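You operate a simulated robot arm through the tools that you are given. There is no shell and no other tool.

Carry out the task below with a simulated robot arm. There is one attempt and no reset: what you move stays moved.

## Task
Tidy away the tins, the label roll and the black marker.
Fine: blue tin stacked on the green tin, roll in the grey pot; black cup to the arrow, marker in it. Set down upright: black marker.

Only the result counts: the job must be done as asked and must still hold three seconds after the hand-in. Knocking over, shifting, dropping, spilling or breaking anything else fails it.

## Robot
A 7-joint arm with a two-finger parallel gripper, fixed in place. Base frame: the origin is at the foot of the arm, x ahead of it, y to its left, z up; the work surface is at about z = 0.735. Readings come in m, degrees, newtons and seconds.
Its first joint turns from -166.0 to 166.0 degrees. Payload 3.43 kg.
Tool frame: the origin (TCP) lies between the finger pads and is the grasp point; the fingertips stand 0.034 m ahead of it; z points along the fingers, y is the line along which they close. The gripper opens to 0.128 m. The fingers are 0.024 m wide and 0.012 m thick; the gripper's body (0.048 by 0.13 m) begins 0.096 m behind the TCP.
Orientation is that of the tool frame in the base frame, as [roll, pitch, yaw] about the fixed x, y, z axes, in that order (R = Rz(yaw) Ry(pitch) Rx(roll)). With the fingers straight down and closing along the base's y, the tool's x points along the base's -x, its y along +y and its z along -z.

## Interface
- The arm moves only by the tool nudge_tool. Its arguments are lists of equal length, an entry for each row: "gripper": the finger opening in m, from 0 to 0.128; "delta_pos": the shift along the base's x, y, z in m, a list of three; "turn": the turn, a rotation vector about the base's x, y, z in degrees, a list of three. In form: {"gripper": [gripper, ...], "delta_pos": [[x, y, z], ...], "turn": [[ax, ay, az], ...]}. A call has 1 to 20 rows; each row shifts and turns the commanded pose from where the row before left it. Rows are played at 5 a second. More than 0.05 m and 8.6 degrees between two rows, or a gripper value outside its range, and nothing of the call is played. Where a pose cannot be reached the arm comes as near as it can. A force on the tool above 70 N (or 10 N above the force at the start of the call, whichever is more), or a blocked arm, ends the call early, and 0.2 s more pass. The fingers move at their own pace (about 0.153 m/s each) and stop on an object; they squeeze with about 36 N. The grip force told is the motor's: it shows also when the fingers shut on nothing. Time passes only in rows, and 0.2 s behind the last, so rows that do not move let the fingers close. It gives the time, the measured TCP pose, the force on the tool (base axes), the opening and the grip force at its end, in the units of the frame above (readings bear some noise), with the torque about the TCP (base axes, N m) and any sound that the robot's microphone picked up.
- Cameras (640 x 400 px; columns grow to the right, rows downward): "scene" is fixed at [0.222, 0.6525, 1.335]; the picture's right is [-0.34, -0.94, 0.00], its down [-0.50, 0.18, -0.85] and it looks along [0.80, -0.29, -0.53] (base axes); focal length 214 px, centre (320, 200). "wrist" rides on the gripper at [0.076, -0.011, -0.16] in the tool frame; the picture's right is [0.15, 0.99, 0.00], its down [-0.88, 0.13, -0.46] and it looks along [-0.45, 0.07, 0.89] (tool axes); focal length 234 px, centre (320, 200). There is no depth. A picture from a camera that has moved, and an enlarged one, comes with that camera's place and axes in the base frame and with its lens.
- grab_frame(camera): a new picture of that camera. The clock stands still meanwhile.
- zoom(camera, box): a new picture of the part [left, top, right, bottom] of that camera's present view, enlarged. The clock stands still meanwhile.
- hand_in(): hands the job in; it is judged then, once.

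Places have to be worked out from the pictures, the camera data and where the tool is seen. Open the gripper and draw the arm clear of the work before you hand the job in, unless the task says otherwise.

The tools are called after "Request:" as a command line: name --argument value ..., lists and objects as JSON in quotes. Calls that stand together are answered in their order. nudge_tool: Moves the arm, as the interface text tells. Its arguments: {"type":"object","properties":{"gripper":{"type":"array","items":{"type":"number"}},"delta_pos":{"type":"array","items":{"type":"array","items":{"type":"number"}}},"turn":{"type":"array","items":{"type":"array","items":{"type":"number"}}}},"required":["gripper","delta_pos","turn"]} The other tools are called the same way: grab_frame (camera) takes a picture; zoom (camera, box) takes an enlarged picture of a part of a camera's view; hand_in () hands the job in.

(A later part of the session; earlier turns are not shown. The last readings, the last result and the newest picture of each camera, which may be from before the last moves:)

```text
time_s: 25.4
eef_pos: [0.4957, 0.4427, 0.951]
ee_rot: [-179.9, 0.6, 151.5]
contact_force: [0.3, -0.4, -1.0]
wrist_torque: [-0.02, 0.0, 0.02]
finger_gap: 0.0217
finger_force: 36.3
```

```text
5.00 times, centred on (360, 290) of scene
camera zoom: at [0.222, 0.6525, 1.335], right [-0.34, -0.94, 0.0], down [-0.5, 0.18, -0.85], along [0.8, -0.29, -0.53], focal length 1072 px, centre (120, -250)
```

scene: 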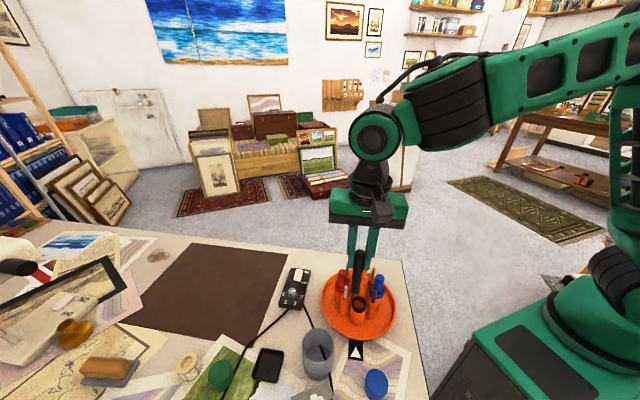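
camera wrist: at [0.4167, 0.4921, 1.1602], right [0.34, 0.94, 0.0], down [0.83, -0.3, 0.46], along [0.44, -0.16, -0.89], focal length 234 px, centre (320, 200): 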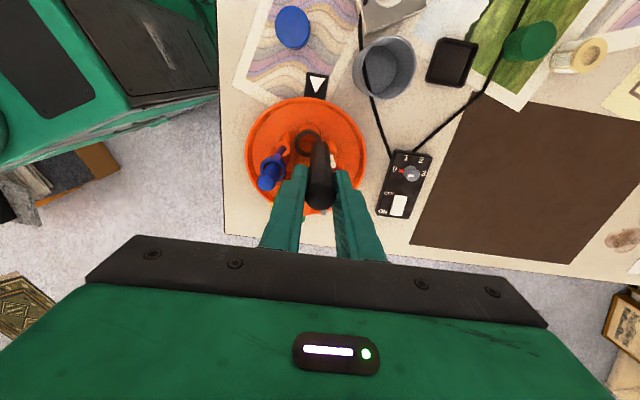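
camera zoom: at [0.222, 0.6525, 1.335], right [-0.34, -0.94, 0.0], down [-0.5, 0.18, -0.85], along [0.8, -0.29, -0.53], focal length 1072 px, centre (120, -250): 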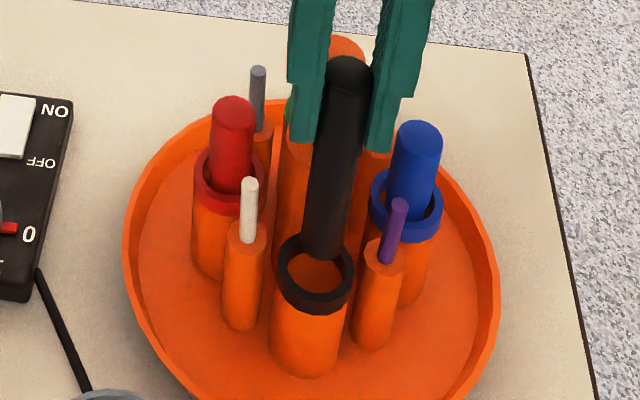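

The marker bottom is about 2 mm short of the cup centre (outward and slightly +y). I correct and lower until just above the rim, then look again.

Request:
nudge_tool --gripper '[0.0, 0.0, 0.0]' --delta_pos '[[-0.0014, 0.0021, -0.008], [0, 0, -0.008], [0, 0, 0]]' --turn '[[0, 0, 0], [0, 0, 0], [0, 0, 0]]'

Request:
zoom --camera "wrist" --box '[280, 115, 360, 185]'

Request:
zoom --camera "scene" --box '[335, 270, 385, 320]'

```text
time_s: 26.2
eef_pos: [0.4958, 0.4455, 0.9362]
ee_rot: [179.9, 0.6, 151.4]
contact_force: [0.6, -0.6, -0.6]
wrist_torque: [0.06, -0.01, -0.02]
finger_gap: 0.0213
finger_force: 36.1
```

```text
5.71 times, centred on (320, 150) of wrist
camera zoom: at [0.4213, 0.4717, 1.0947], right [0.34, 0.94, 0.0], down [0.83, -0.3, 0.47], along [0.44, -0.16, -0.89], focal length 1338 px, centre (320, 486)
```

zoom: 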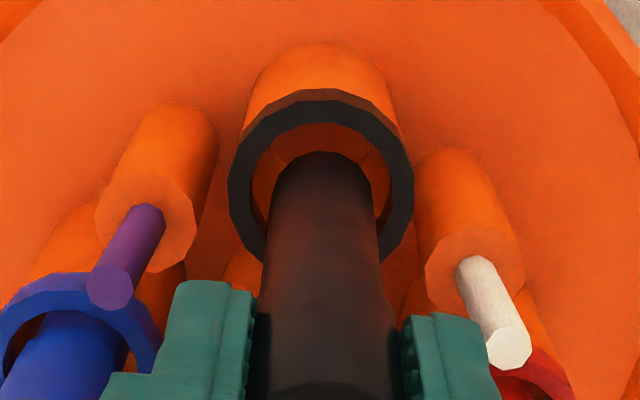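

```text
8.00 times, centred on (360, 295) of scene
camera zoom: at [0.222, 0.6525, 1.335], right [-0.34, -0.94, 0.0], down [-0.5, 0.18, -0.85], along [0.8, -0.29, -0.53], focal length 1716 px, centre (0, -560)
```

zoom: 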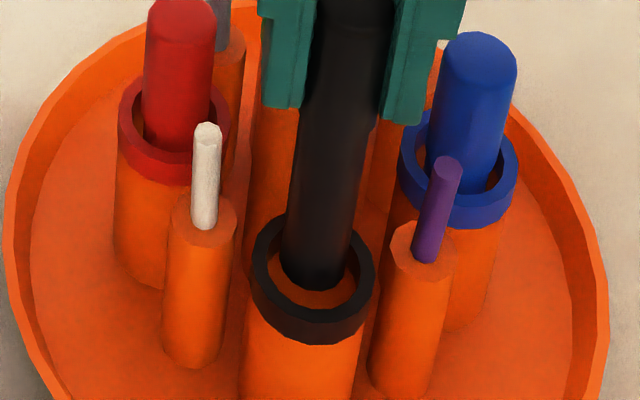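

Wrist view shows the marker inside the ring outline within <1 mm, with about 4 mm radial clearance. I insert it slowly, watching the force.

Request:
nudge_tool --gripper '[0.0, 0.0, 0.0, 0.0, 0.0]' --delta_pos '[[0, 0, -0.006], [0, 0, -0.006], [0, 0, -0.006], [0, 0, -0.006], [0, 0, 0]]' --turn '[[0, 0, 0], [0, 0, 0], [0, 0, 0], [0, 0, 0], [0, 0, 0]]'

Request:
zoom --camera "wrist" --box '[270, 115, 370, 205]'

Request:
zoom --camera "scene" --box '[330, 260, 390, 320]'

```text
time_s: 27.4
eef_pos: [0.4962, 0.4448, 0.9111]
ee_rot: [179.9, 0.6, 151.5]
contact_force: [0.1, 0.2, -0.8]
wrist_torque: [-0.02, -0.03, -0.02]
finger_gap: 0.0214
finger_force: 36.0
```

```text
4.44 times, centred on (320, 160) of wrist
camera zoom: at [0.4222, 0.4716, 1.0703], right [0.34, 0.94, 0.0], down [0.83, -0.3, 0.47], along [0.44, -0.16, -0.89], focal length 1041 px, centre (320, 378)
```

zoom: 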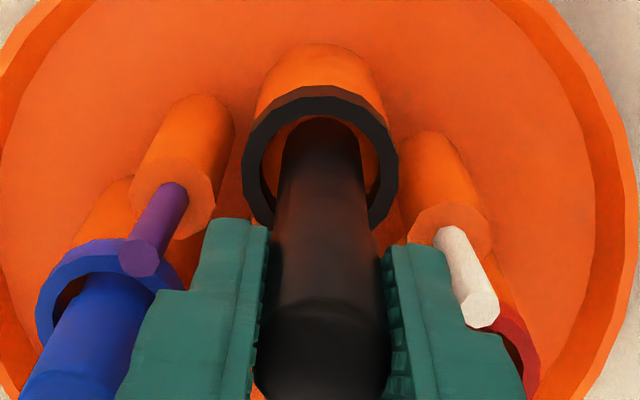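

```text
6.67 times, centred on (360, 290) of scene
camera zoom: at [0.222, 0.6525, 1.335], right [-0.34, -0.94, 0.0], down [-0.5, 0.18, -0.85], along [0.8, -0.29, -0.53], focal length 1430 px, centre (53, -400)
```

zoom: 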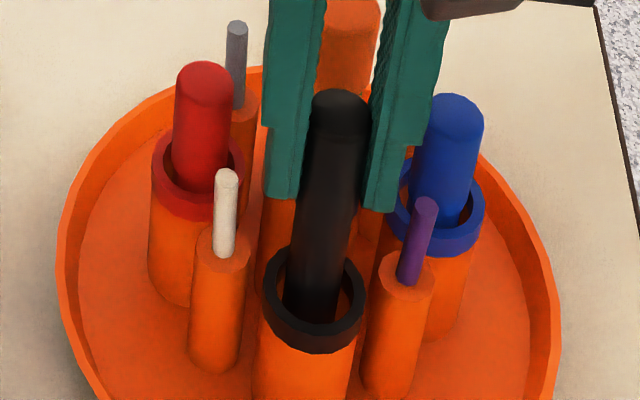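

The marker is inside the ring with no contact force. I keep lowering in small steps toward the cup floor.

Request:
nudge_tool --gripper '[0.0, 0.0, 0.0, 0.0, 0.0, 0.0, 0.0, 0.0]' --delta_pos '[[-0.0003, -0.0005, -0.007], [0, 0, -0.007], [0, 0, -0.007], [0, 0, -0.007], [0, 0, -0.007], [0, 0, -0.005], [0, 0, -0.004], [0, 0, 0]]' --turn '[[0, 0, 0], [0, 0, 0], [0, 0, 0], [0, 0, 0], [0, 0, 0], [0, 0, 0], [0, 0, 0], [0, 0, 0]]'

Request:
zoom --camera "wrist" --box '[260, 105, 380, 215]'

Request:
zoom --camera "scene" --box '[330, 260, 390, 320]'

```text
time_s: 29.2
eef_pos: [0.4953, 0.4443, 0.8678]
ee_rot: [180.0, 0.6, 151.4]
contact_force: [-1.6, 0.5, -0.2]
wrist_torque: [0.01, 0.03, 0.01]
finger_gap: 0.0213
finger_force: 35.8
```

```text
3.64 times, centred on (320, 160) of wrist
camera zoom: at [0.4214, 0.4715, 1.0256], right [0.34, 0.94, 0.0], down [0.83, -0.3, 0.47], along [0.44, -0.16, -0.89], focal length 852 px, centre (320, 346)
```

zoom: 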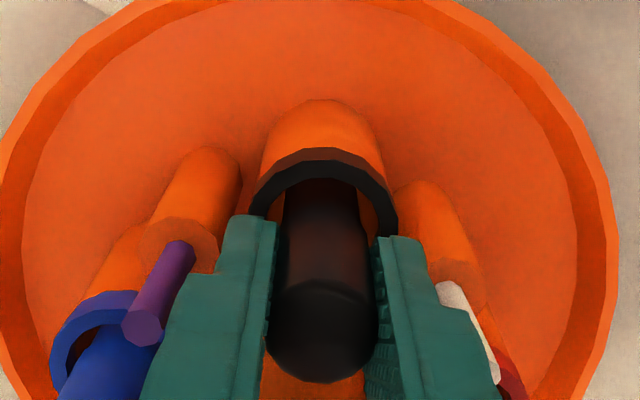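

```text
6.67 times, centred on (360, 290) of scene
camera zoom: at [0.222, 0.6525, 1.335], right [-0.34, -0.94, 0.0], down [-0.5, 0.18, -0.85], along [0.8, -0.29, -0.53], focal length 1430 px, centre (53, -400)
```

zoom: 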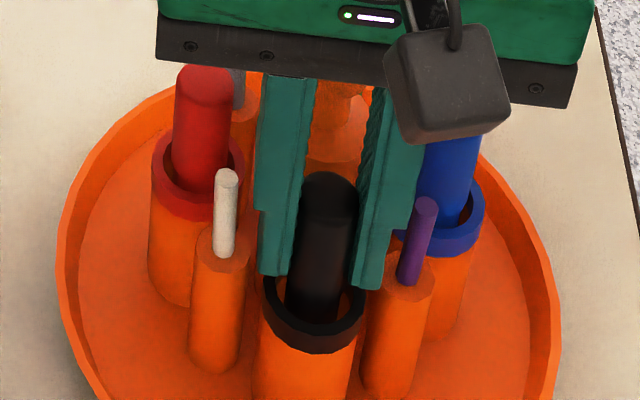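

No contact yet (marker bottom ≈ 0.759). I continue in 3 mm steps until the floor of the cup is felt, staying above the rim with the fingertips.

Request:
nudge_tool --gripper '[0.0, 0.0, 0.0, 0.0, 0.0]' --delta_pos '[[0, 0, -0.003], [0, 0, -0.003], [0, 0, -0.003], [0, 0, 0], [0, 0, 0]]' --turn '[[0, 0, 0], [0, 0, 0], [0, 0, 0], [0, 0, 0], [0, 0, 0]]'

Request:
zoom --camera "scene" --box '[330, 260, 390, 320]'

```text
time_s: 30.4
eef_pos: [0.4946, 0.4462, 0.8589]
ee_rot: [179.8, 0.6, 151.5]
contact_force: [-1.5, 1.3, 24.4]
wrist_torque: [0.14, 0.14, -0.02]
finger_gap: 0.0215
finger_force: 36.4
```

```text
6.67 times, centred on (360, 290) of scene
camera zoom: at [0.222, 0.6525, 1.335], right [-0.34, -0.94, 0.0], down [-0.5, 0.18, -0.85], along [0.8, -0.29, -0.53], focal length 1430 px, centre (53, -400)
```

zoom: 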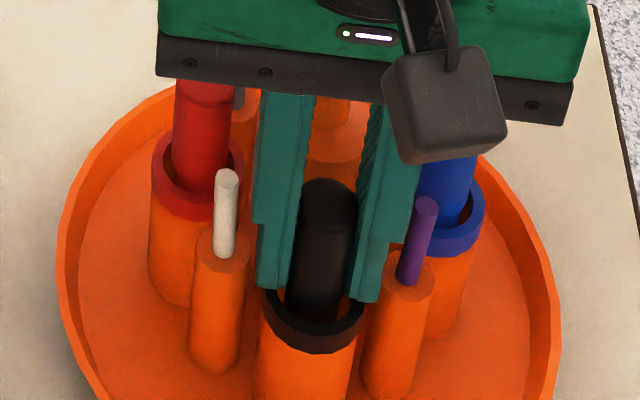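

Floor contact at z ≈ 0.859 (24 N). I ease up 2 mm to unload, then open the fingers only slightly to 0.030 so they don't touch the thin tools.

Request:
nudge_tool --gripper '[0.0, 0.0, 0.026, 0.03, 0.03]' --delta_pos '[[0, 0, 0.0015], [0, 0, 0], [0, 0, 0], [0, 0, 0], [0, 0, 0]]' --turn '[[0, 0, 0], [0, 0, 0], [0, 0, 0], [0, 0, 0], [0, 0, 0]]'

Request:
zoom --camera "scene" --box '[330, 260, 390, 320]'

Request:
zoom --camera "wrist" --box '[260, 105, 380, 215]'

```text
time_s: 31.6
eef_pos: [0.495, 0.4442, 0.8588]
ee_rot: [180.0, 0.6, 151.5]
contact_force: [-0.2, -3.9, -0.6]
wrist_torque: [-0.13, -0.04, -0.08]
finger_gap: 0.0286
finger_force: 0.1
```

```text
6.67 times, centred on (360, 290) of scene
camera zoom: at [0.222, 0.6525, 1.335], right [-0.34, -0.94, 0.0], down [-0.5, 0.18, -0.85], along [0.8, -0.29, -0.53], focal length 1430 px, centre (53, -400)
```

zoom: 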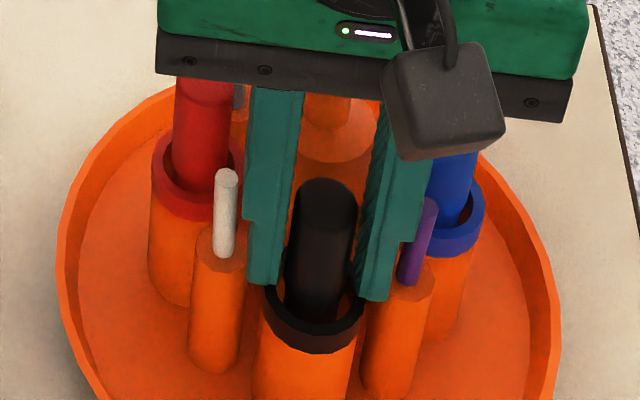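

```text
3.64 times, centred on (320, 160) of wrist
camera zoom: at [0.4219, 0.4712, 1.0181], right [0.34, 0.94, 0.0], down [0.83, -0.3, 0.47], along [0.44, -0.16, -0.89], focal length 852 px, centre (320, 346)
```

zoom: 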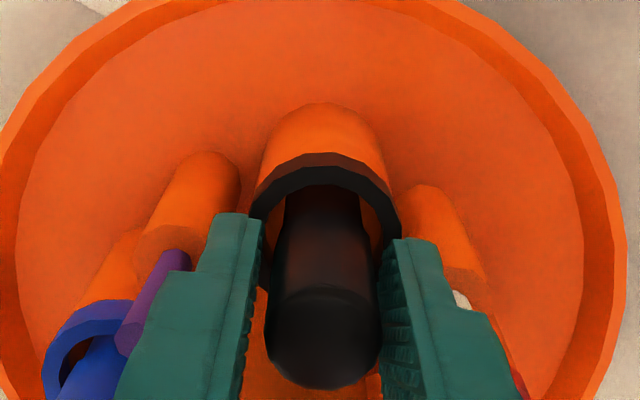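

A small −3.9 N side force and the gap stopping at 0.0286 suggest a finger is brushing a thin tool; I narrow slightly to 0.027 and lift straight up.

Request:
nudge_tool --gripper '[0.0265, 0.0265, 0.0265, 0.0265, 0.0265, 0.0265, 0.0265]' --delta_pos '[[0, 0, 0], [0, 0, 0.01], [0, 0, 0.015], [0, 0, 0.02], [0, 0, 0.03], [0, 0, 0.04], [0, 0, 0]]' --turn '[[0, 0, 0], [0, 0, 0], [0, 0, 0], [0, 0, 0], [0, 0, 0], [0, 0, 0], [0, 0, 0]]'

Request:
zoom --camera "scene" --box '[310, 245, 410, 345]'

Request:
zoom --camera "wrist" --box '[250, 80, 390, 220]'

```text
time_s: 33.2
eef_pos: [0.4939, 0.4449, 0.975]
ee_rot: [180.0, 0.6, 151.4]
contact_force: [0.0, 0.0, -0.3]
wrist_torque: [0.01, -0.01, 0.04]
finger_gap: 0.0266
finger_force: 0.1
```

```text
4.00 times, centred on (360, 295) of scene
camera zoom: at [0.222, 0.6525, 1.335], right [-0.34, -0.94, 0.0], down [-0.5, 0.18, -0.85], along [0.8, -0.29, -0.53], focal length 858 px, centre (160, -180)
```

zoom: 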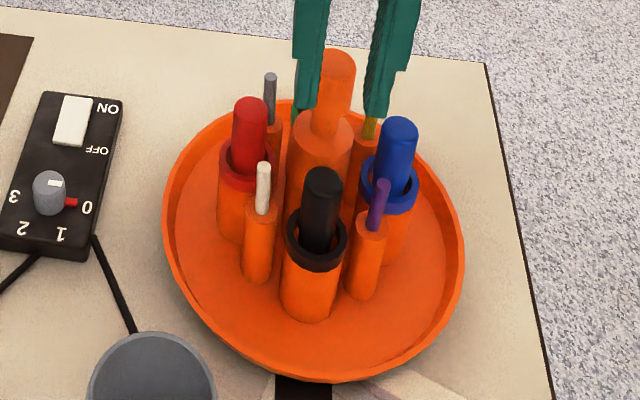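

```text
2.86 times, centred on (320, 150) of wrist
camera zoom: at [0.4204, 0.4709, 1.1341], right [0.34, 0.94, 0.0], down [0.83, -0.3, 0.47], along [0.44, -0.16, -0.89], focal length 669 px, centre (320, 343)
```

zoom: 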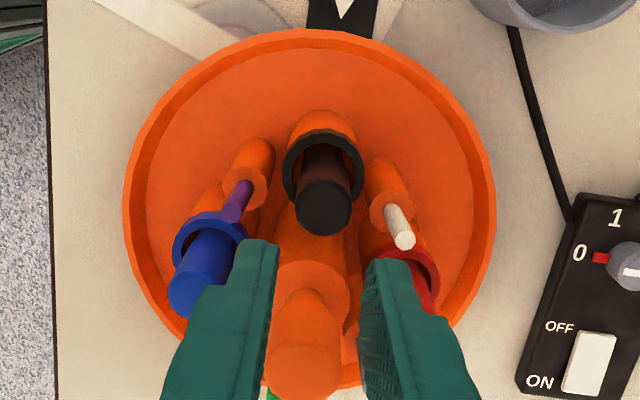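

The black marker is upright in the black cup at the arrow. Next the roll: at r ≈ 1.0 m it will need a slightly tilted hand. I rise and move toward the pot/green tin region, rotating to yaw ≈ −121° for a closer look at the pot and roll.

Request:
nudge_tool --gripper '[0.0265, 0.0265, 0.05, 0.08, 0.08, 0.08, 0.08, 0.08, 0.08, 0.08, 0.08, 0.08, 0.08, 0.08]' --delta_pos '[[0, 0, 0.04], [0, 0.02, 0.02], [-0.005, 0.03, 0], [-0.005, 0.03, 0], [-0.005, 0.03, 0], [0, 0.03, 0], [0, 0.02, 0], [0, 0, 0], [0, 0, 0], [0, 0, 0], [0, 0, 0], [0, 0, 0], [0, 0, 0], [0, 0, 0]]' --turn '[[0, 0, 0], [0, 0, 8], [0, 0, 8], [0, 0, 8], [0, 0, 8], [0, 0, 8], [0, 0, 8], [0, 0, 8], [0, 0, 8], [0, 0, 8], [0, 0, 8], [0, 0, 7], [0, 0, 0], [0, 0, 0]]'

Request:
grab_frame --camera "wrist"

Request:
grab_frame --camera "scene"

```text
time_s: 36.2
eef_pos: [0.4809, 0.6047, 1.035]
ee_rot: [179.9, 0.6, -121.5]
contact_force: [-0.2, 0.5, 0.5]
wrist_torque: [0.02, -0.02, 0.02]
finger_gap: 0.08
finger_force: 0.0
```

```text
taken
camera wrist: at [0.4501, 0.5315, 1.1936], right [-0.92, 0.39, 0.0], down [0.35, 0.81, 0.47], along [0.18, 0.43, -0.89], focal length 234 px, centre (320, 200)
```

wrist: 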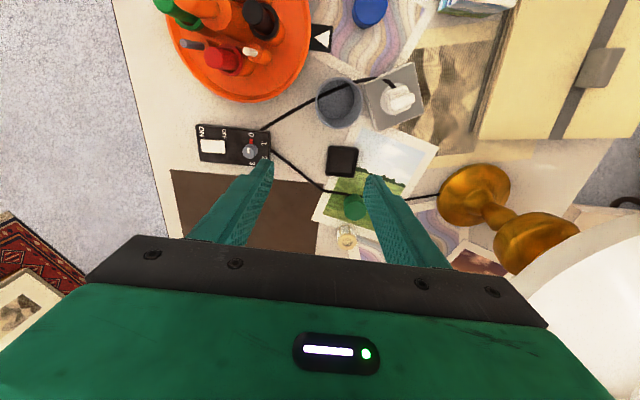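

```text
taken
```

scene: 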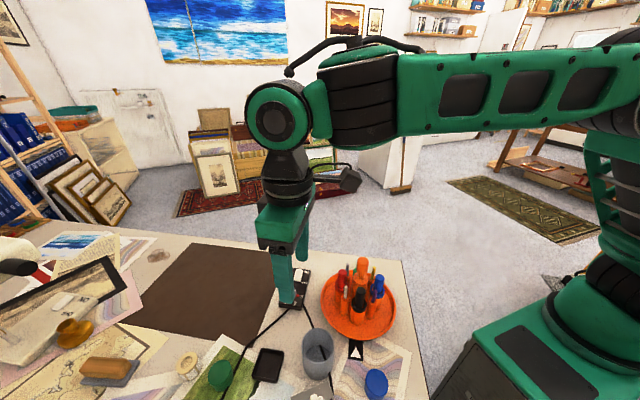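

The lamp (gold base ≈ (0.24, 0.86), white shade above) is a potential obstacle for the arm on the far reach; I zoom on it and on the pot, tins and roll.

Request:
zoom --camera "wrist" --box '[420, 140, 640, 340]'

Request:
zoom --camera "wrist" --box '[290, 60, 440, 160]'

Request:
zoom --camera "wrist" --box '[290, 140, 420, 260]'

```text
2.00 times, centred on (530, 240) of wrist
camera zoom: at [0.4501, 0.5315, 1.1936], right [-0.92, 0.39, 0.0], down [0.35, 0.81, 0.47], along [0.18, 0.43, -0.89], focal length 468 px, centre (-100, 120)
```

zoom: 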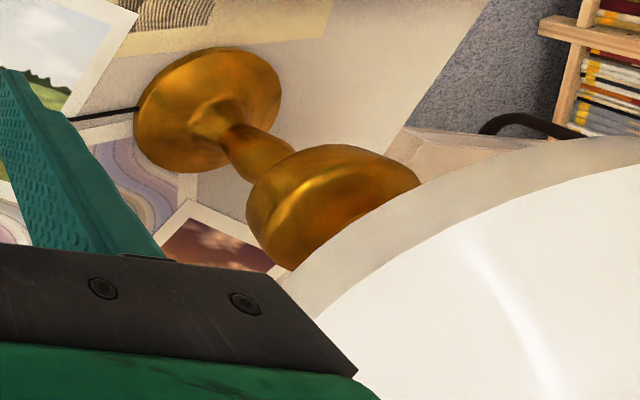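

```text
4.00 times, centred on (365, 110) of wrist
camera zoom: at [0.4501, 0.5315, 1.1936], right [-0.92, 0.39, 0.0], down [0.35, 0.81, 0.47], along [0.18, 0.43, -0.89], focal length 937 px, centre (140, 560)
```

zoom: 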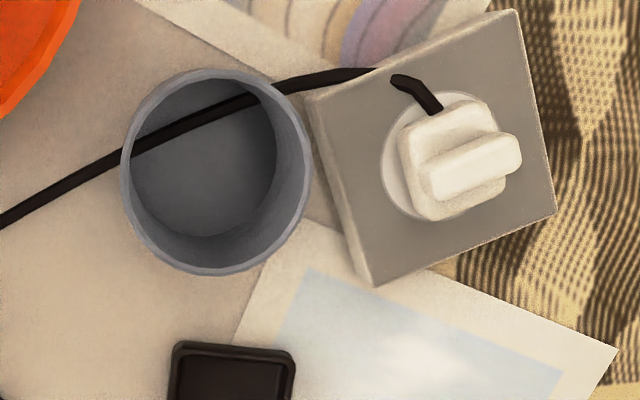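

```text
3.33 times, centred on (355, 200) of wrist
camera zoom: at [0.4501, 0.5315, 1.1936], right [-0.92, 0.39, 0.0], down [0.35, 0.81, 0.47], along [0.18, 0.43, -0.89], focal length 781 px, centre (203, 200)
```

zoom: 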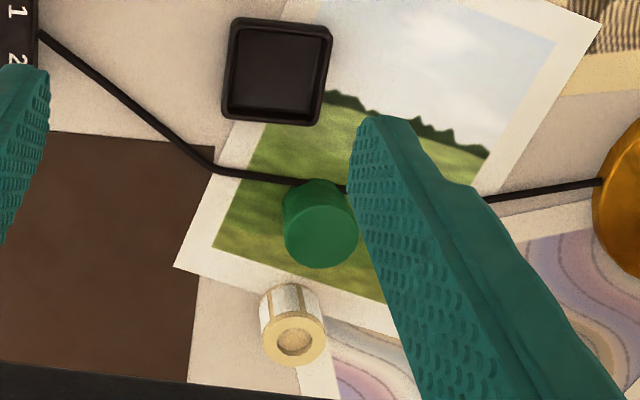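

The lamp shade (rim z ≈ 1.015, radius ≈ 0.125 about (0.235, 0.868)) should clear the arm on the roll's azimuth by several cm. Pot rim: (0.4385, 0.576, 0.819), inner Ø ≈ 65 mm; roll: (0.523, 0.857). I tilt the hand 15° outward and approach the roll from above.

Request:
nudge_tool --gripper '[0.08, 0.08, 0.08, 0.08, 0.08, 0.08, 0.08, 0.08]' --delta_pos '[[0, 0, -0.02], [0, 0, -0.02], [0.004, 0.04, -0.03], [0.004, 0.04, -0.03], [0.004, 0.04, -0.02], [0.004, 0.04, -0.01], [0.004, 0.035, -0.005], [0, 0, 0]]' --turn '[[6.4, -3.9, 0], [6.4, -3.9, 0], [0, 0, 0], [0, 0, 0], [0, 0, 0], [0, 0, 0], [0, 0, 0], [0, 0, 0]]'

Request:
grab_frame --camera "wrist"

Request:
grab_frame --camera "scene"

```text
refused: row 3 steps farther than a row can; nothing moved
```

```text
taken
camera wrist: at [0.4501, 0.5315, 1.1936], right [-0.92, 0.39, 0.0], down [0.35, 0.81, 0.47], along [0.18, 0.43, -0.89], focal length 234 px, centre (320, 200)
```

wrist: 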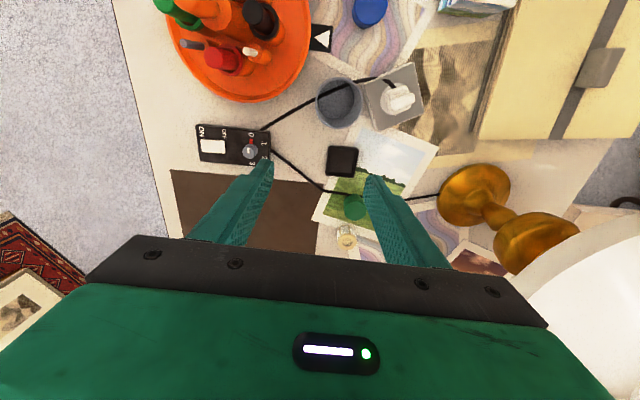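

```text
taken
```

scene: 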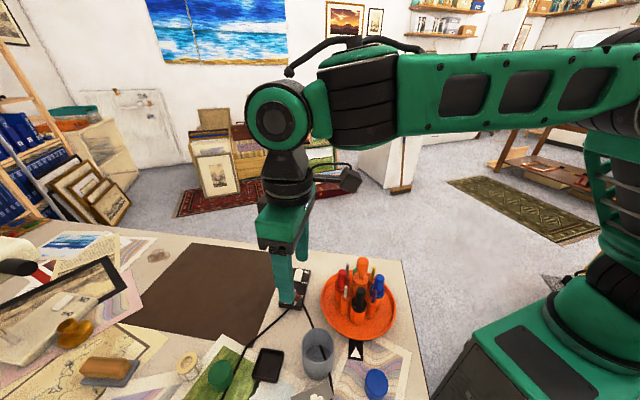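

A row exceeded 0.05 m, so nothing moved. I redo it with smaller steps.

Request:
nudge_tool --gripper '[0.08, 0.08, 0.08, 0.08, 0.08, 0.08, 0.08, 0.08]' --delta_pos '[[0, 0, -0.025], [0, 0, -0.025], [0.004, 0.035, -0.025], [0.004, 0.035, -0.025], [0.004, 0.035, -0.015], [0.004, 0.035, -0.01], [0.004, 0.035, -0.01], [0, 0, 0]]' --turn '[[6.4, -3.9, 0], [6.4, -3.9, 0], [0, 0, 0], [0, 0, 0], [0, 0, 0], [0, 0, 0], [0, 0, 0], [0, 0, 0]]'

Request:
grab_frame --camera "wrist"

Request:
grab_frame --camera "scene"

```text
time_s: 38.0
eef_pos: [0.4997, 0.7789, 0.8992]
ee_rot: [179.8, 15.6, -121.5]
contact_force: [1.1, 0.0, -0.1]
wrist_torque: [-0.01, 0.02, -0.03]
finger_gap: 0.0799
finger_force: 0.0
```

```text
taken
camera wrist: at [0.4489, 0.6732, 1.0323], right [-0.92, 0.4, -0.04], down [0.27, 0.69, 0.68], along [0.29, 0.61, -0.74], focal length 234 px, centre (320, 200)
```

wrist: 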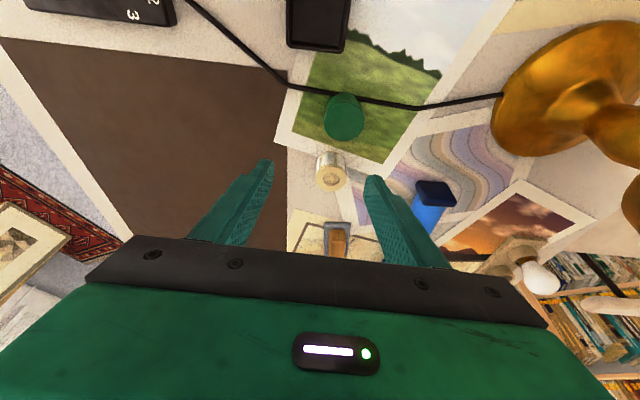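

```text
taken
```

scene: 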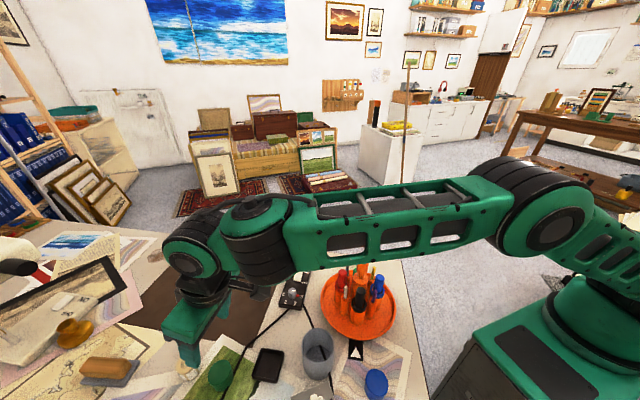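

Reached with a 15.6° tilt and no contact. I zoom on the roll from here to refine its position.

Request:
zoom --camera "wrist" --box '[280, 80, 400, 220]'

Request:
zoom --camera "scene" --box '[150, 270, 270, 400]'

```text
2.86 times, centred on (340, 150) of wrist
camera zoom: at [0.4489, 0.6732, 1.0323], right [-0.92, 0.4, -0.04], down [0.27, 0.69, 0.68], along [0.29, 0.61, -0.74], focal length 669 px, centre (263, 343)
```

zoom: 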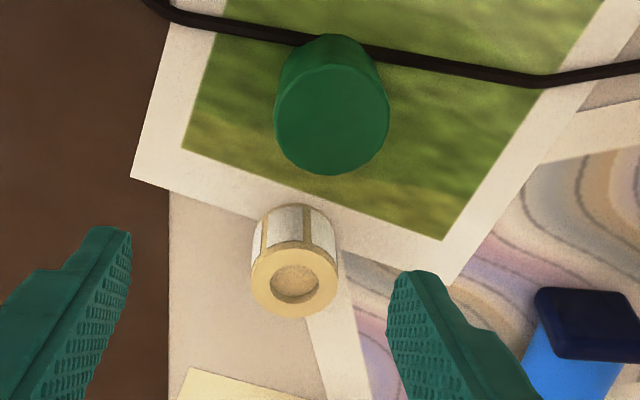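

```text
3.08 times, centred on (210, 335) of scene
camera zoom: at [0.222, 0.6525, 1.335], right [-0.34, -0.94, 0.0], down [-0.5, 0.18, -0.85], along [0.8, -0.29, -0.53], focal length 660 px, centre (658, -215)
```

zoom: 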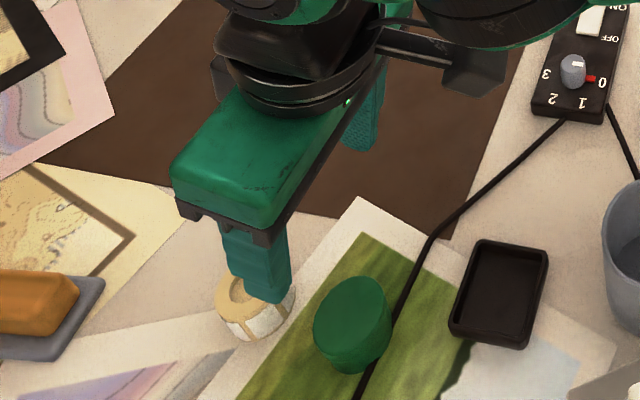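

Roll refined: (0.522, 0.856), top z ≈ 0.775, Ø ≈ 43 mm. I move above it and lower so the pads overlap its top ~15 mm.

Request:
nudge_tool --gripper '[0.08, 0.08, 0.08, 0.08, 0.08]' --delta_pos '[[0.008, 0.033, -0.02], [0.008, 0.033, -0.02], [0.0025, 0.005, -0.02], [0, 0, -0.01], [0, 0, 0]]' --turn '[[0, 0, 0], [0, 0, 0], [0, 0, 0], [0, 0, 0], [0, 0, 0]]'

Request:
grab_frame --camera "wrist"

Request:
zoom --camera "scene" --box '[120, 270, 280, 400]'

```text
time_s: 39.2
eef_pos: [0.511, 0.8262, 0.837]
ee_rot: [179.8, 15.6, -121.5]
contact_force: [0.6, 0.3, -1.0]
wrist_torque: [-0.07, -0.02, 0.02]
finger_gap: 0.0801
finger_force: 0.0
out of reach, approached as far as the arm can: row 2
```

```text
taken
camera wrist: at [0.4613, 0.7208, 0.9706], right [-0.92, 0.4, -0.04], down [0.27, 0.69, 0.68], along [0.29, 0.61, -0.74], focal length 234 px, centre (320, 200)
```

wrist: 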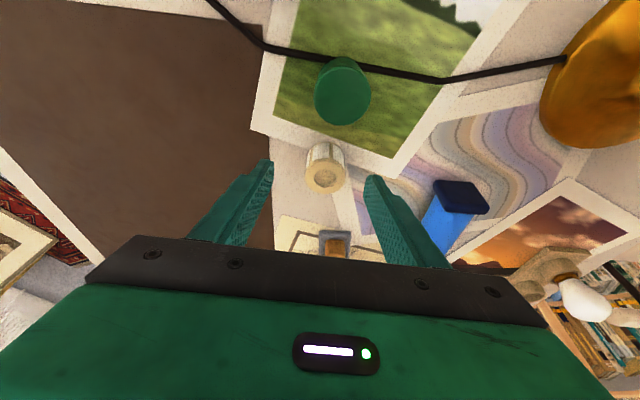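

```text
3.08 times, centred on (200, 335) of scene
camera zoom: at [0.222, 0.6525, 1.335], right [-0.34, -0.94, 0.0], down [-0.5, 0.18, -0.85], along [0.8, -0.29, -0.53], focal length 660 px, centre (689, -215)
```

zoom: 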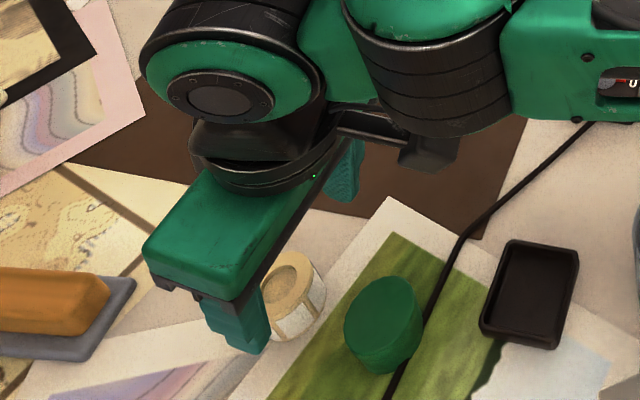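

Reach is the limit at 15°; I tilt a further 8° and then move the last 2 cm outward over the roll.

Request:
nudge_tool --gripper '[0.08, 0.08, 0.08, 0.08, 0.08]' --delta_pos '[[0, 0, 0], [0, 0, 0], [0.0027, 0.0103, -0.006], [0.0027, 0.0103, -0.006], [0, 0, 0]]' --turn '[[3.4, -2.05, 0], [3.4, -2.05, 0], [0, 0, 0], [0, 0, 0], [0, 0, 0]]'

Request:
zoom --camera "wrist" --box '[240, 40, 440, 240]'

Request:
zoom --camera "scene" --box '[120, 270, 280, 400]'

```text
time_s: 40.4
eef_pos: [0.5166, 0.8602, 0.8338]
ee_rot: [179.6, 23.8, -121.6]
contact_force: [-0.2, 0.0, 0.0]
wrist_torque: [0.01, -0.04, -0.02]
finger_gap: 0.0802
finger_force: 0.1
out of reach, approached as far as the arm can: row 1, 2, 4
```

```text
2.00 times, centred on (340, 140) of wrist
camera zoom: at [0.4564, 0.7383, 0.9499], right [-0.91, 0.4, -0.05], down [0.22, 0.6, 0.77], along [0.34, 0.69, -0.63], focal length 468 px, centre (280, 320)
```

zoom: 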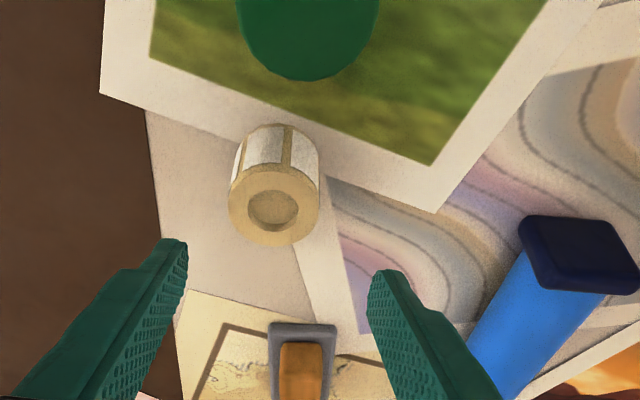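

```text
3.08 times, centred on (200, 335) of scene
camera zoom: at [0.222, 0.6525, 1.335], right [-0.34, -0.94, 0.0], down [-0.5, 0.18, -0.85], along [0.8, -0.29, -0.53], focal length 660 px, centre (689, -215)
```

zoom: 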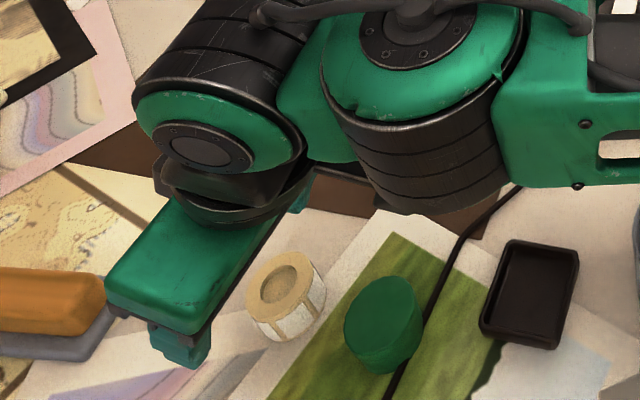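

The tilt of 23.8° gives enough reach (now slightly beyond). Roll top centre reads (0.521, 0.855); I move back ~14 mm radially and descend to TCP z ≈ 0.792.

Request:
nudge_tool --gripper '[0.08, 0.08, 0.08, 0.08, 0.08]' --delta_pos '[[-0.0005, -0.0144, 0], [0, 0, -0.015], [0, 0, -0.015], [0, 0, -0.012], [0, 0, 0]]' --turn '[[0, 0, 0], [0, 0, 0], [0, 0, 0], [0, 0, 0], [0, 0, 0]]'

Request:
zoom --camera "wrist" --box '[240, 80, 420, 240]'

Request:
zoom --camera "scene" --box '[120, 270, 280, 400]'

```text
time_s: 41.6
eef_pos: [0.514, 0.8437, 0.7911]
ee_rot: [179.8, 23.7, -121.6]
contact_force: [0.3, 0.0, -0.2]
wrist_torque: [0.01, 0.02, -0.01]
finger_gap: 0.0802
finger_force: 0.1
```

```text
2.50 times, centred on (330, 160) of wrist
camera zoom: at [0.4543, 0.7231, 0.9076], right [-0.91, 0.4, -0.05], down [0.22, 0.6, 0.77], along [0.34, 0.69, -0.64], focal length 585 px, centre (295, 300)
```

zoom: 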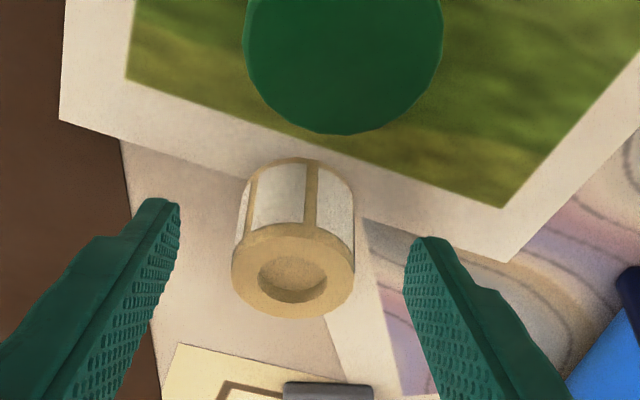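

```text
3.08 times, centred on (200, 335) of scene
camera zoom: at [0.222, 0.6525, 1.335], right [-0.34, -0.94, 0.0], down [-0.5, 0.18, -0.85], along [0.8, -0.29, -0.53], focal length 660 px, centre (689, -215)
```

zoom: 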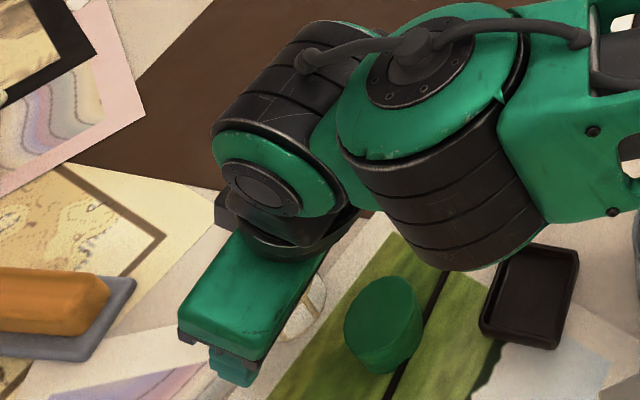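

The roll sits midway between the pads. I close the gripper on its upper part.

Request:
nudge_tool --gripper '[0.06, 0.048, 0.03, 0.0, 0.0]' --delta_pos '[[0.0005, 0.001, 0], [0, 0, 0], [0, 0, 0], [0, 0, 0], [0, 0, 0]]' --turn '[[0, 0, 0], [0, 0, 0], [0, 0, 0], [0, 0, 0], [0, 0, 0]]'

Request:
zoom --camera "wrist" --box '[240, 80, 420, 240]'

```text
time_s: 42.8
eef_pos: [0.5153, 0.8451, 0.7923]
ee_rot: [179.7, 23.5, -121.5]
contact_force: [0.8, -0.3, -0.1]
wrist_torque: [-0.05, -0.02, -0.01]
finger_gap: 0.0403
finger_force: 36.1
```

```text
2.50 times, centred on (330, 160) of wrist
camera zoom: at [0.4552, 0.724, 0.9076], right [-0.91, 0.4, -0.05], down [0.22, 0.6, 0.77], along [0.34, 0.69, -0.64], focal length 585 px, centre (295, 300)
```

zoom: 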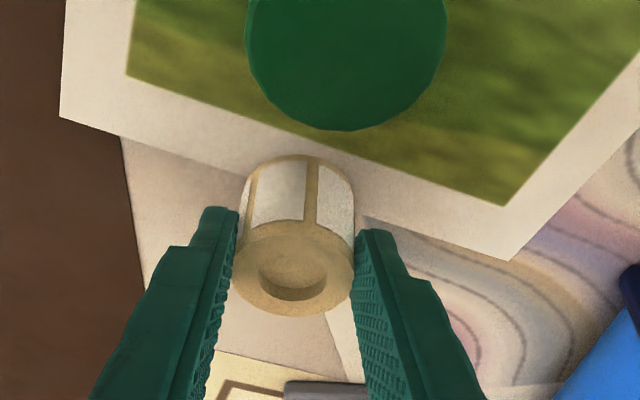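

Roll gripped (gap 0.040, 36 N). I lift straight up 4 cm, then carry it inward and up over toward the grey pot, keeping the same tilt so the roll stays upright.

Request:
nudge_tool --gripper '[0.0, 0.0, 0.0, 0.0, 0.0, 0.0]' --delta_pos '[[0, 0, 0.015], [0, 0, 0.015], [0, 0, 0.012], [-0.004, -0.012, 0.012], [-0.006, -0.02, 0.015], [0, 0, 0]]' --turn '[[0, 0, 0], [0, 0, 0], [0, 0, 0], [0, 0, 0], [0, 0, 0], [0, 0, 0]]'

Request:
grab_frame --camera "wrist"

Request:
zoom --camera "scene" --box '[120, 240, 320, 400]'

```text
time_s: 44.2
eef_pos: [0.5057, 0.8123, 0.8608]
ee_rot: [179.8, 23.6, -121.5]
contact_force: [-0.4, -0.4, 0.4]
wrist_torque: [-0.01, 0.02, 0.01]
finger_gap: 0.0402
finger_force: 36.2
```

```text
taken
camera wrist: at [0.4455, 0.6922, 0.9762], right [-0.91, 0.4, -0.05], down [0.22, 0.6, 0.77], along [0.34, 0.69, -0.64], focal length 234 px, centre (320, 200)
```

wrist: 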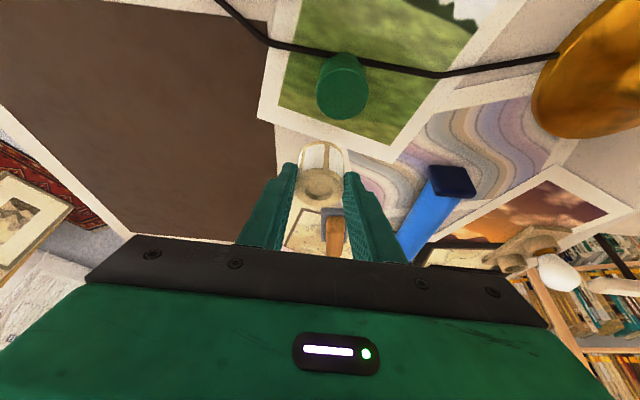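

```text
2.50 times, centred on (220, 320) of scene
camera zoom: at [0.222, 0.6525, 1.335], right [-0.34, -0.94, 0.0], down [-0.5, 0.18, -0.85], along [0.8, -0.29, -0.53], focal length 536 px, centre (570, -100)
```

zoom: 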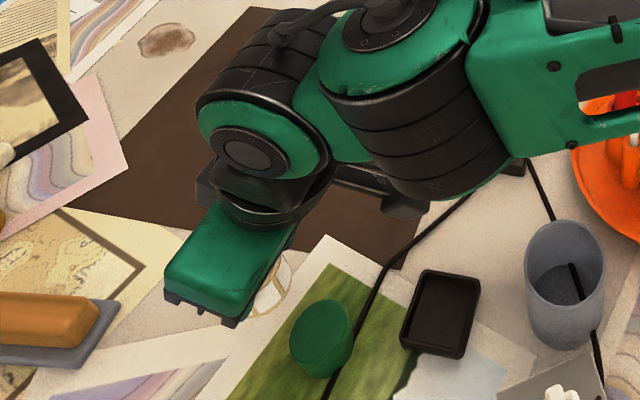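

Roll is lifted clear. I carry it toward the pot, rising to z ≈ 0.93.

Request:
nudge_tool --gripper '[0.0, 0.0, 0.0, 0.0, 0.0, 0.0]' --delta_pos '[[-0.0122, -0.0411, 0.015], [-0.0122, -0.0411, 0.015], [-0.0122, -0.0411, 0.015], [-0.0122, -0.0411, 0.015], [-0.012, -0.035, 0.015], [0, 0, 0]]' --turn '[[0, 0, 0], [0, 0, 0], [0, 0, 0], [0, 0, 0], [0, 0, 0], [0, 0, 0]]'

Request:
grab_frame --camera "wrist"

Request:
grab_frame --camera "scene"

```text
time_s: 45.6
eef_pos: [0.4421, 0.6111, 0.9365]
ee_rot: [179.8, 23.5, -121.5]
contact_force: [0.4, -0.6, -0.6]
wrist_torque: [-0.02, 0.01, 0.0]
finger_gap: 0.0403
finger_force: 35.9
```

```text
taken
camera wrist: at [0.3832, 0.4926, 1.0518], right [-0.91, 0.4, -0.05], down [0.22, 0.6, 0.77], along [0.34, 0.69, -0.64], focal length 234 px, centre (320, 200)
```

wrist: 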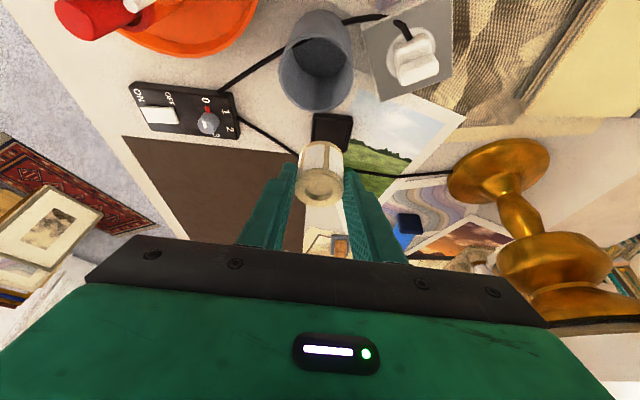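

```text
taken
```

scene: 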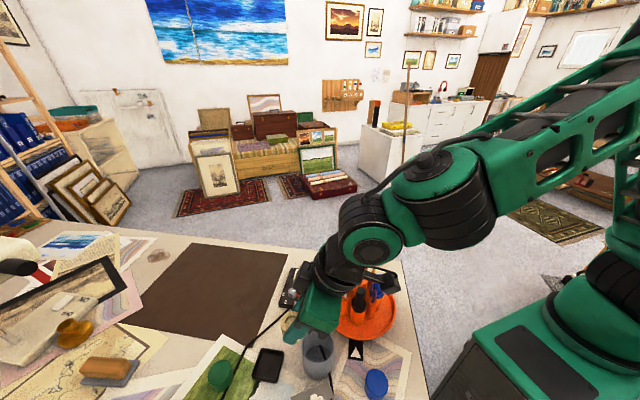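

Holding the roll next to the pot at safe height. I zoom to measure roll and pot relative positions.

Request:
zoom --camera "wrist" --box '[240, 0, 440, 220]'

Request:
zoom --camera "scene" --box '[260, 280, 380, 390]'

```text
1.82 times, centred on (340, 110) of wrist
camera zoom: at [0.3832, 0.4926, 1.0518], right [-0.91, 0.4, -0.05], down [0.22, 0.6, 0.77], along [0.34, 0.69, -0.64], focal length 426 px, centre (284, 364)
```

zoom: 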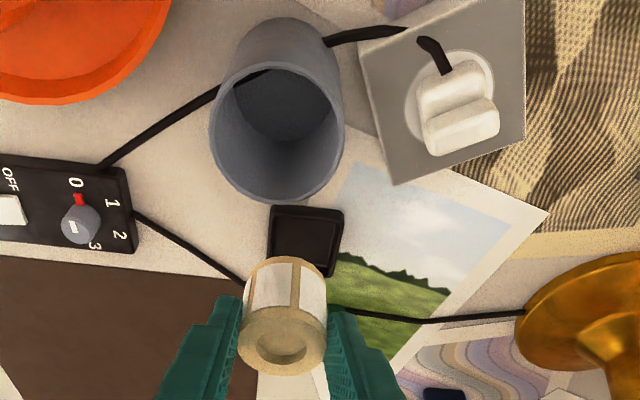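

```text
3.64 times, centred on (320, 335) of scene
camera zoom: at [0.222, 0.6525, 1.335], right [-0.34, -0.94, 0.0], down [-0.5, 0.18, -0.85], along [0.8, -0.29, -0.53], focal length 780 px, centre (320, -291)
```

zoom: 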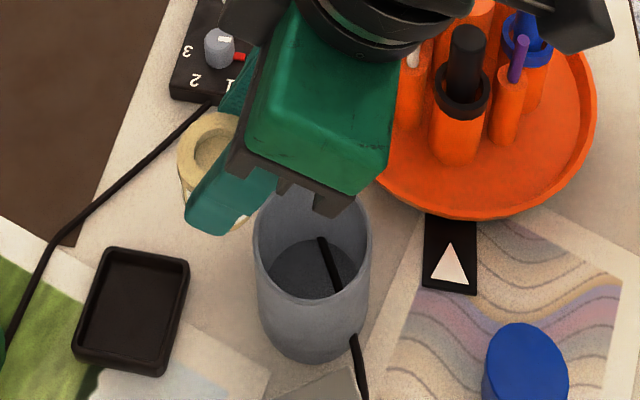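

Roll axis is offset (+0.007, +0.011) from the TCP; pot centre ≈ (0.4385, 0.5755). I move over the pot and lower to z ≈ 0.90 to check alignment.

Request:
nudge_tool --gripper '[0.0, 0.0, 0.0, 0.0, 0.0]' --delta_pos '[[-0.005, -0.023, 0], [-0.0053, -0.0233, 0], [0, 0, -0.018], [0, 0, -0.018], [0, 0, 0]]' --turn '[[0, 0, 0], [0, 0, 0], [0, 0, 0], [0, 0, 0], [0, 0, 0]]'

Request:
zoom --camera "wrist" --box '[240, 40, 400, 220]'

Request:
zoom --camera "scene" --box '[260, 280, 380, 390]'

```text
time_s: 46.8
eef_pos: [0.4334, 0.5659, 0.8991]
ee_rot: [179.8, 23.6, -121.6]
contact_force: [-0.2, -0.4, -1.1]
wrist_torque: [-0.05, -0.01, -0.02]
finger_gap: 0.0403
finger_force: 36.0
```

```text
2.22 times, centred on (320, 130) of wrist
camera zoom: at [0.3746, 0.4459, 1.016], right [-0.91, 0.4, -0.05], down [0.22, 0.6, 0.77], along [0.34, 0.69, -0.64], focal length 520 px, centre (320, 356)
```

zoom: 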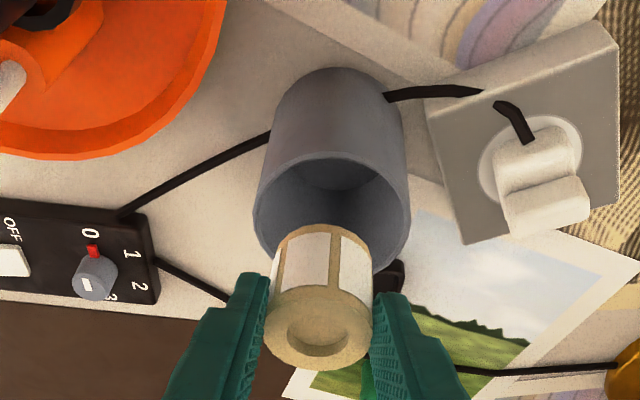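

```text
3.64 times, centred on (320, 335) of scene
camera zoom: at [0.222, 0.6525, 1.335], right [-0.34, -0.94, 0.0], down [-0.5, 0.18, -0.85], along [0.8, -0.29, -0.53], focal length 780 px, centre (320, -291)
```

zoom: 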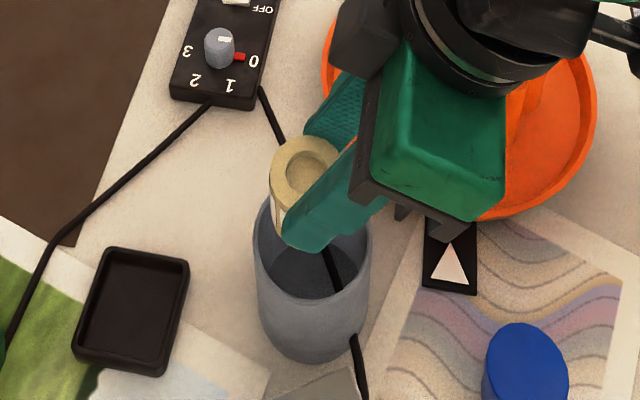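

Roll is within ~3 mm of the pot axis. I correct and lower until the fingertips are just above the rim (TCP z ≈ 0.860).

Request:
nudge_tool --gripper '[0.0, 0.0, 0.0, 0.0, 0.0, 0.0]' --delta_pos '[[-0.0023, -0.0012, -0.01], [0, 0, -0.01], [0, 0, -0.01], [0, 0, -0.006], [0, 0, -0.003], [0, 0, 0]]' --turn '[[0, 0, 0], [0, 0, 0], [0, 0, 0], [0, 0, 0], [0, 0, 0], [0, 0, 0]]'

Request:
zoom --camera "wrist" --box '[240, 60, 400, 220]'

Request:
zoom --camera "scene" --box '[270, 300, 370, 390]'

```text
time_s: 48.2
eef_pos: [0.4311, 0.564, 0.8609]
ee_rot: [179.8, 23.5, -121.6]
contact_force: [-0.4, 0.2, 0.0]
wrist_torque: [0.0, -0.03, 0.03]
finger_gap: 0.0401
finger_force: 35.9
```

```text
2.50 times, centred on (320, 140) of wrist
camera zoom: at [0.3719, 0.4444, 0.9764], right [-0.91, 0.4, -0.05], down [0.22, 0.6, 0.77], along [0.34, 0.69, -0.64], focal length 585 px, centre (320, 350)
```

zoom: 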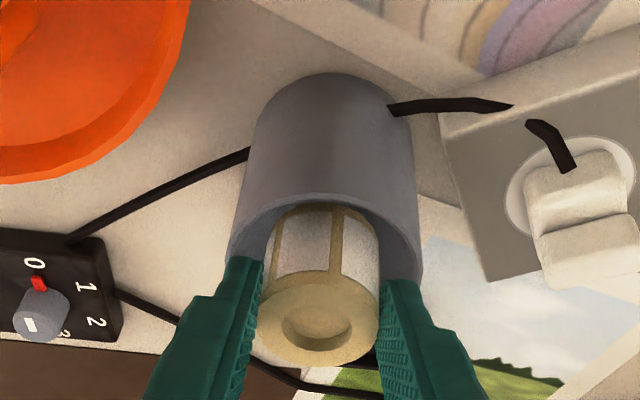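

```text
4.44 times, centred on (320, 345) of scene
camera zoom: at [0.222, 0.6525, 1.335], right [-0.34, -0.94, 0.0], down [-0.5, 0.18, -0.85], along [0.8, -0.29, -0.53], focal length 953 px, centre (320, -444)
```

zoom: 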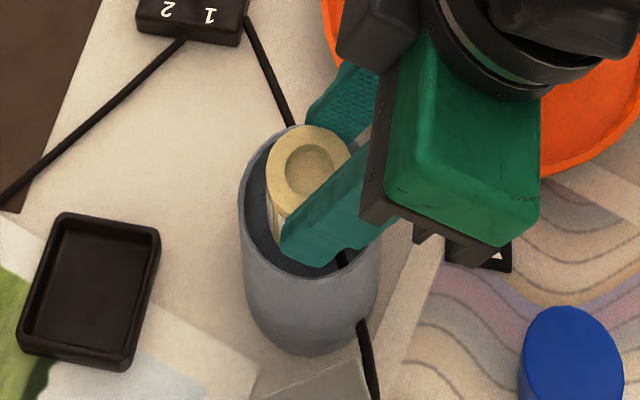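

The roll's lower part is inside the pot, centred laterally, with no contact force; the fingertips can't enter (pot too narrow), so I release here and let it settle in the pot.

Request:
nudge_tool --gripper '[0.06, 0.06, 0.06, 0.06]' --delta_pos '[[0, 0, 0], [0, 0, 0], [0, 0, 0], [0, 0, 0]]' --turn '[[0, 0, 0], [0, 0, 0], [0, 0, 0], [0, 0, 0]]'

Request:
zoom --camera "wrist" --box '[240, 60, 400, 220]'

Request:
zoom --camera "scene" --box '[270, 300, 370, 390]'

```text
time_s: 49.2
eef_pos: [0.4323, 0.5642, 0.8602]
ee_rot: [179.8, 23.6, -121.5]
contact_force: [0.3, 0.6, -0.7]
wrist_torque: [0.03, -0.03, -0.01]
finger_gap: 0.06
finger_force: 0.1
```

```text
2.50 times, centred on (320, 140) of wrist
camera zoom: at [0.372, 0.4444, 0.9765], right [-0.91, 0.4, -0.05], down [0.22, 0.6, 0.77], along [0.34, 0.69, -0.64], focal length 585 px, centre (320, 350)
```

zoom: 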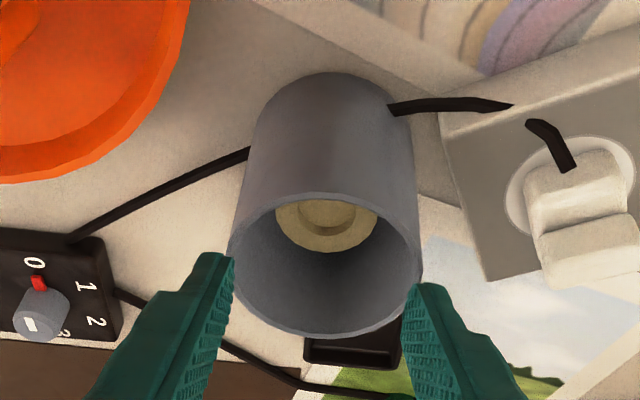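

```text
4.44 times, centred on (320, 345) of scene
camera zoom: at [0.222, 0.6525, 1.335], right [-0.34, -0.94, 0.0], down [-0.5, 0.18, -0.85], along [0.8, -0.29, -0.53], focal length 953 px, centre (320, -444)
```

zoom: 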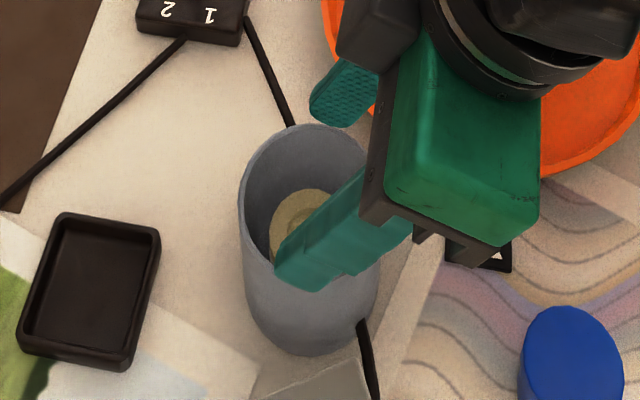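

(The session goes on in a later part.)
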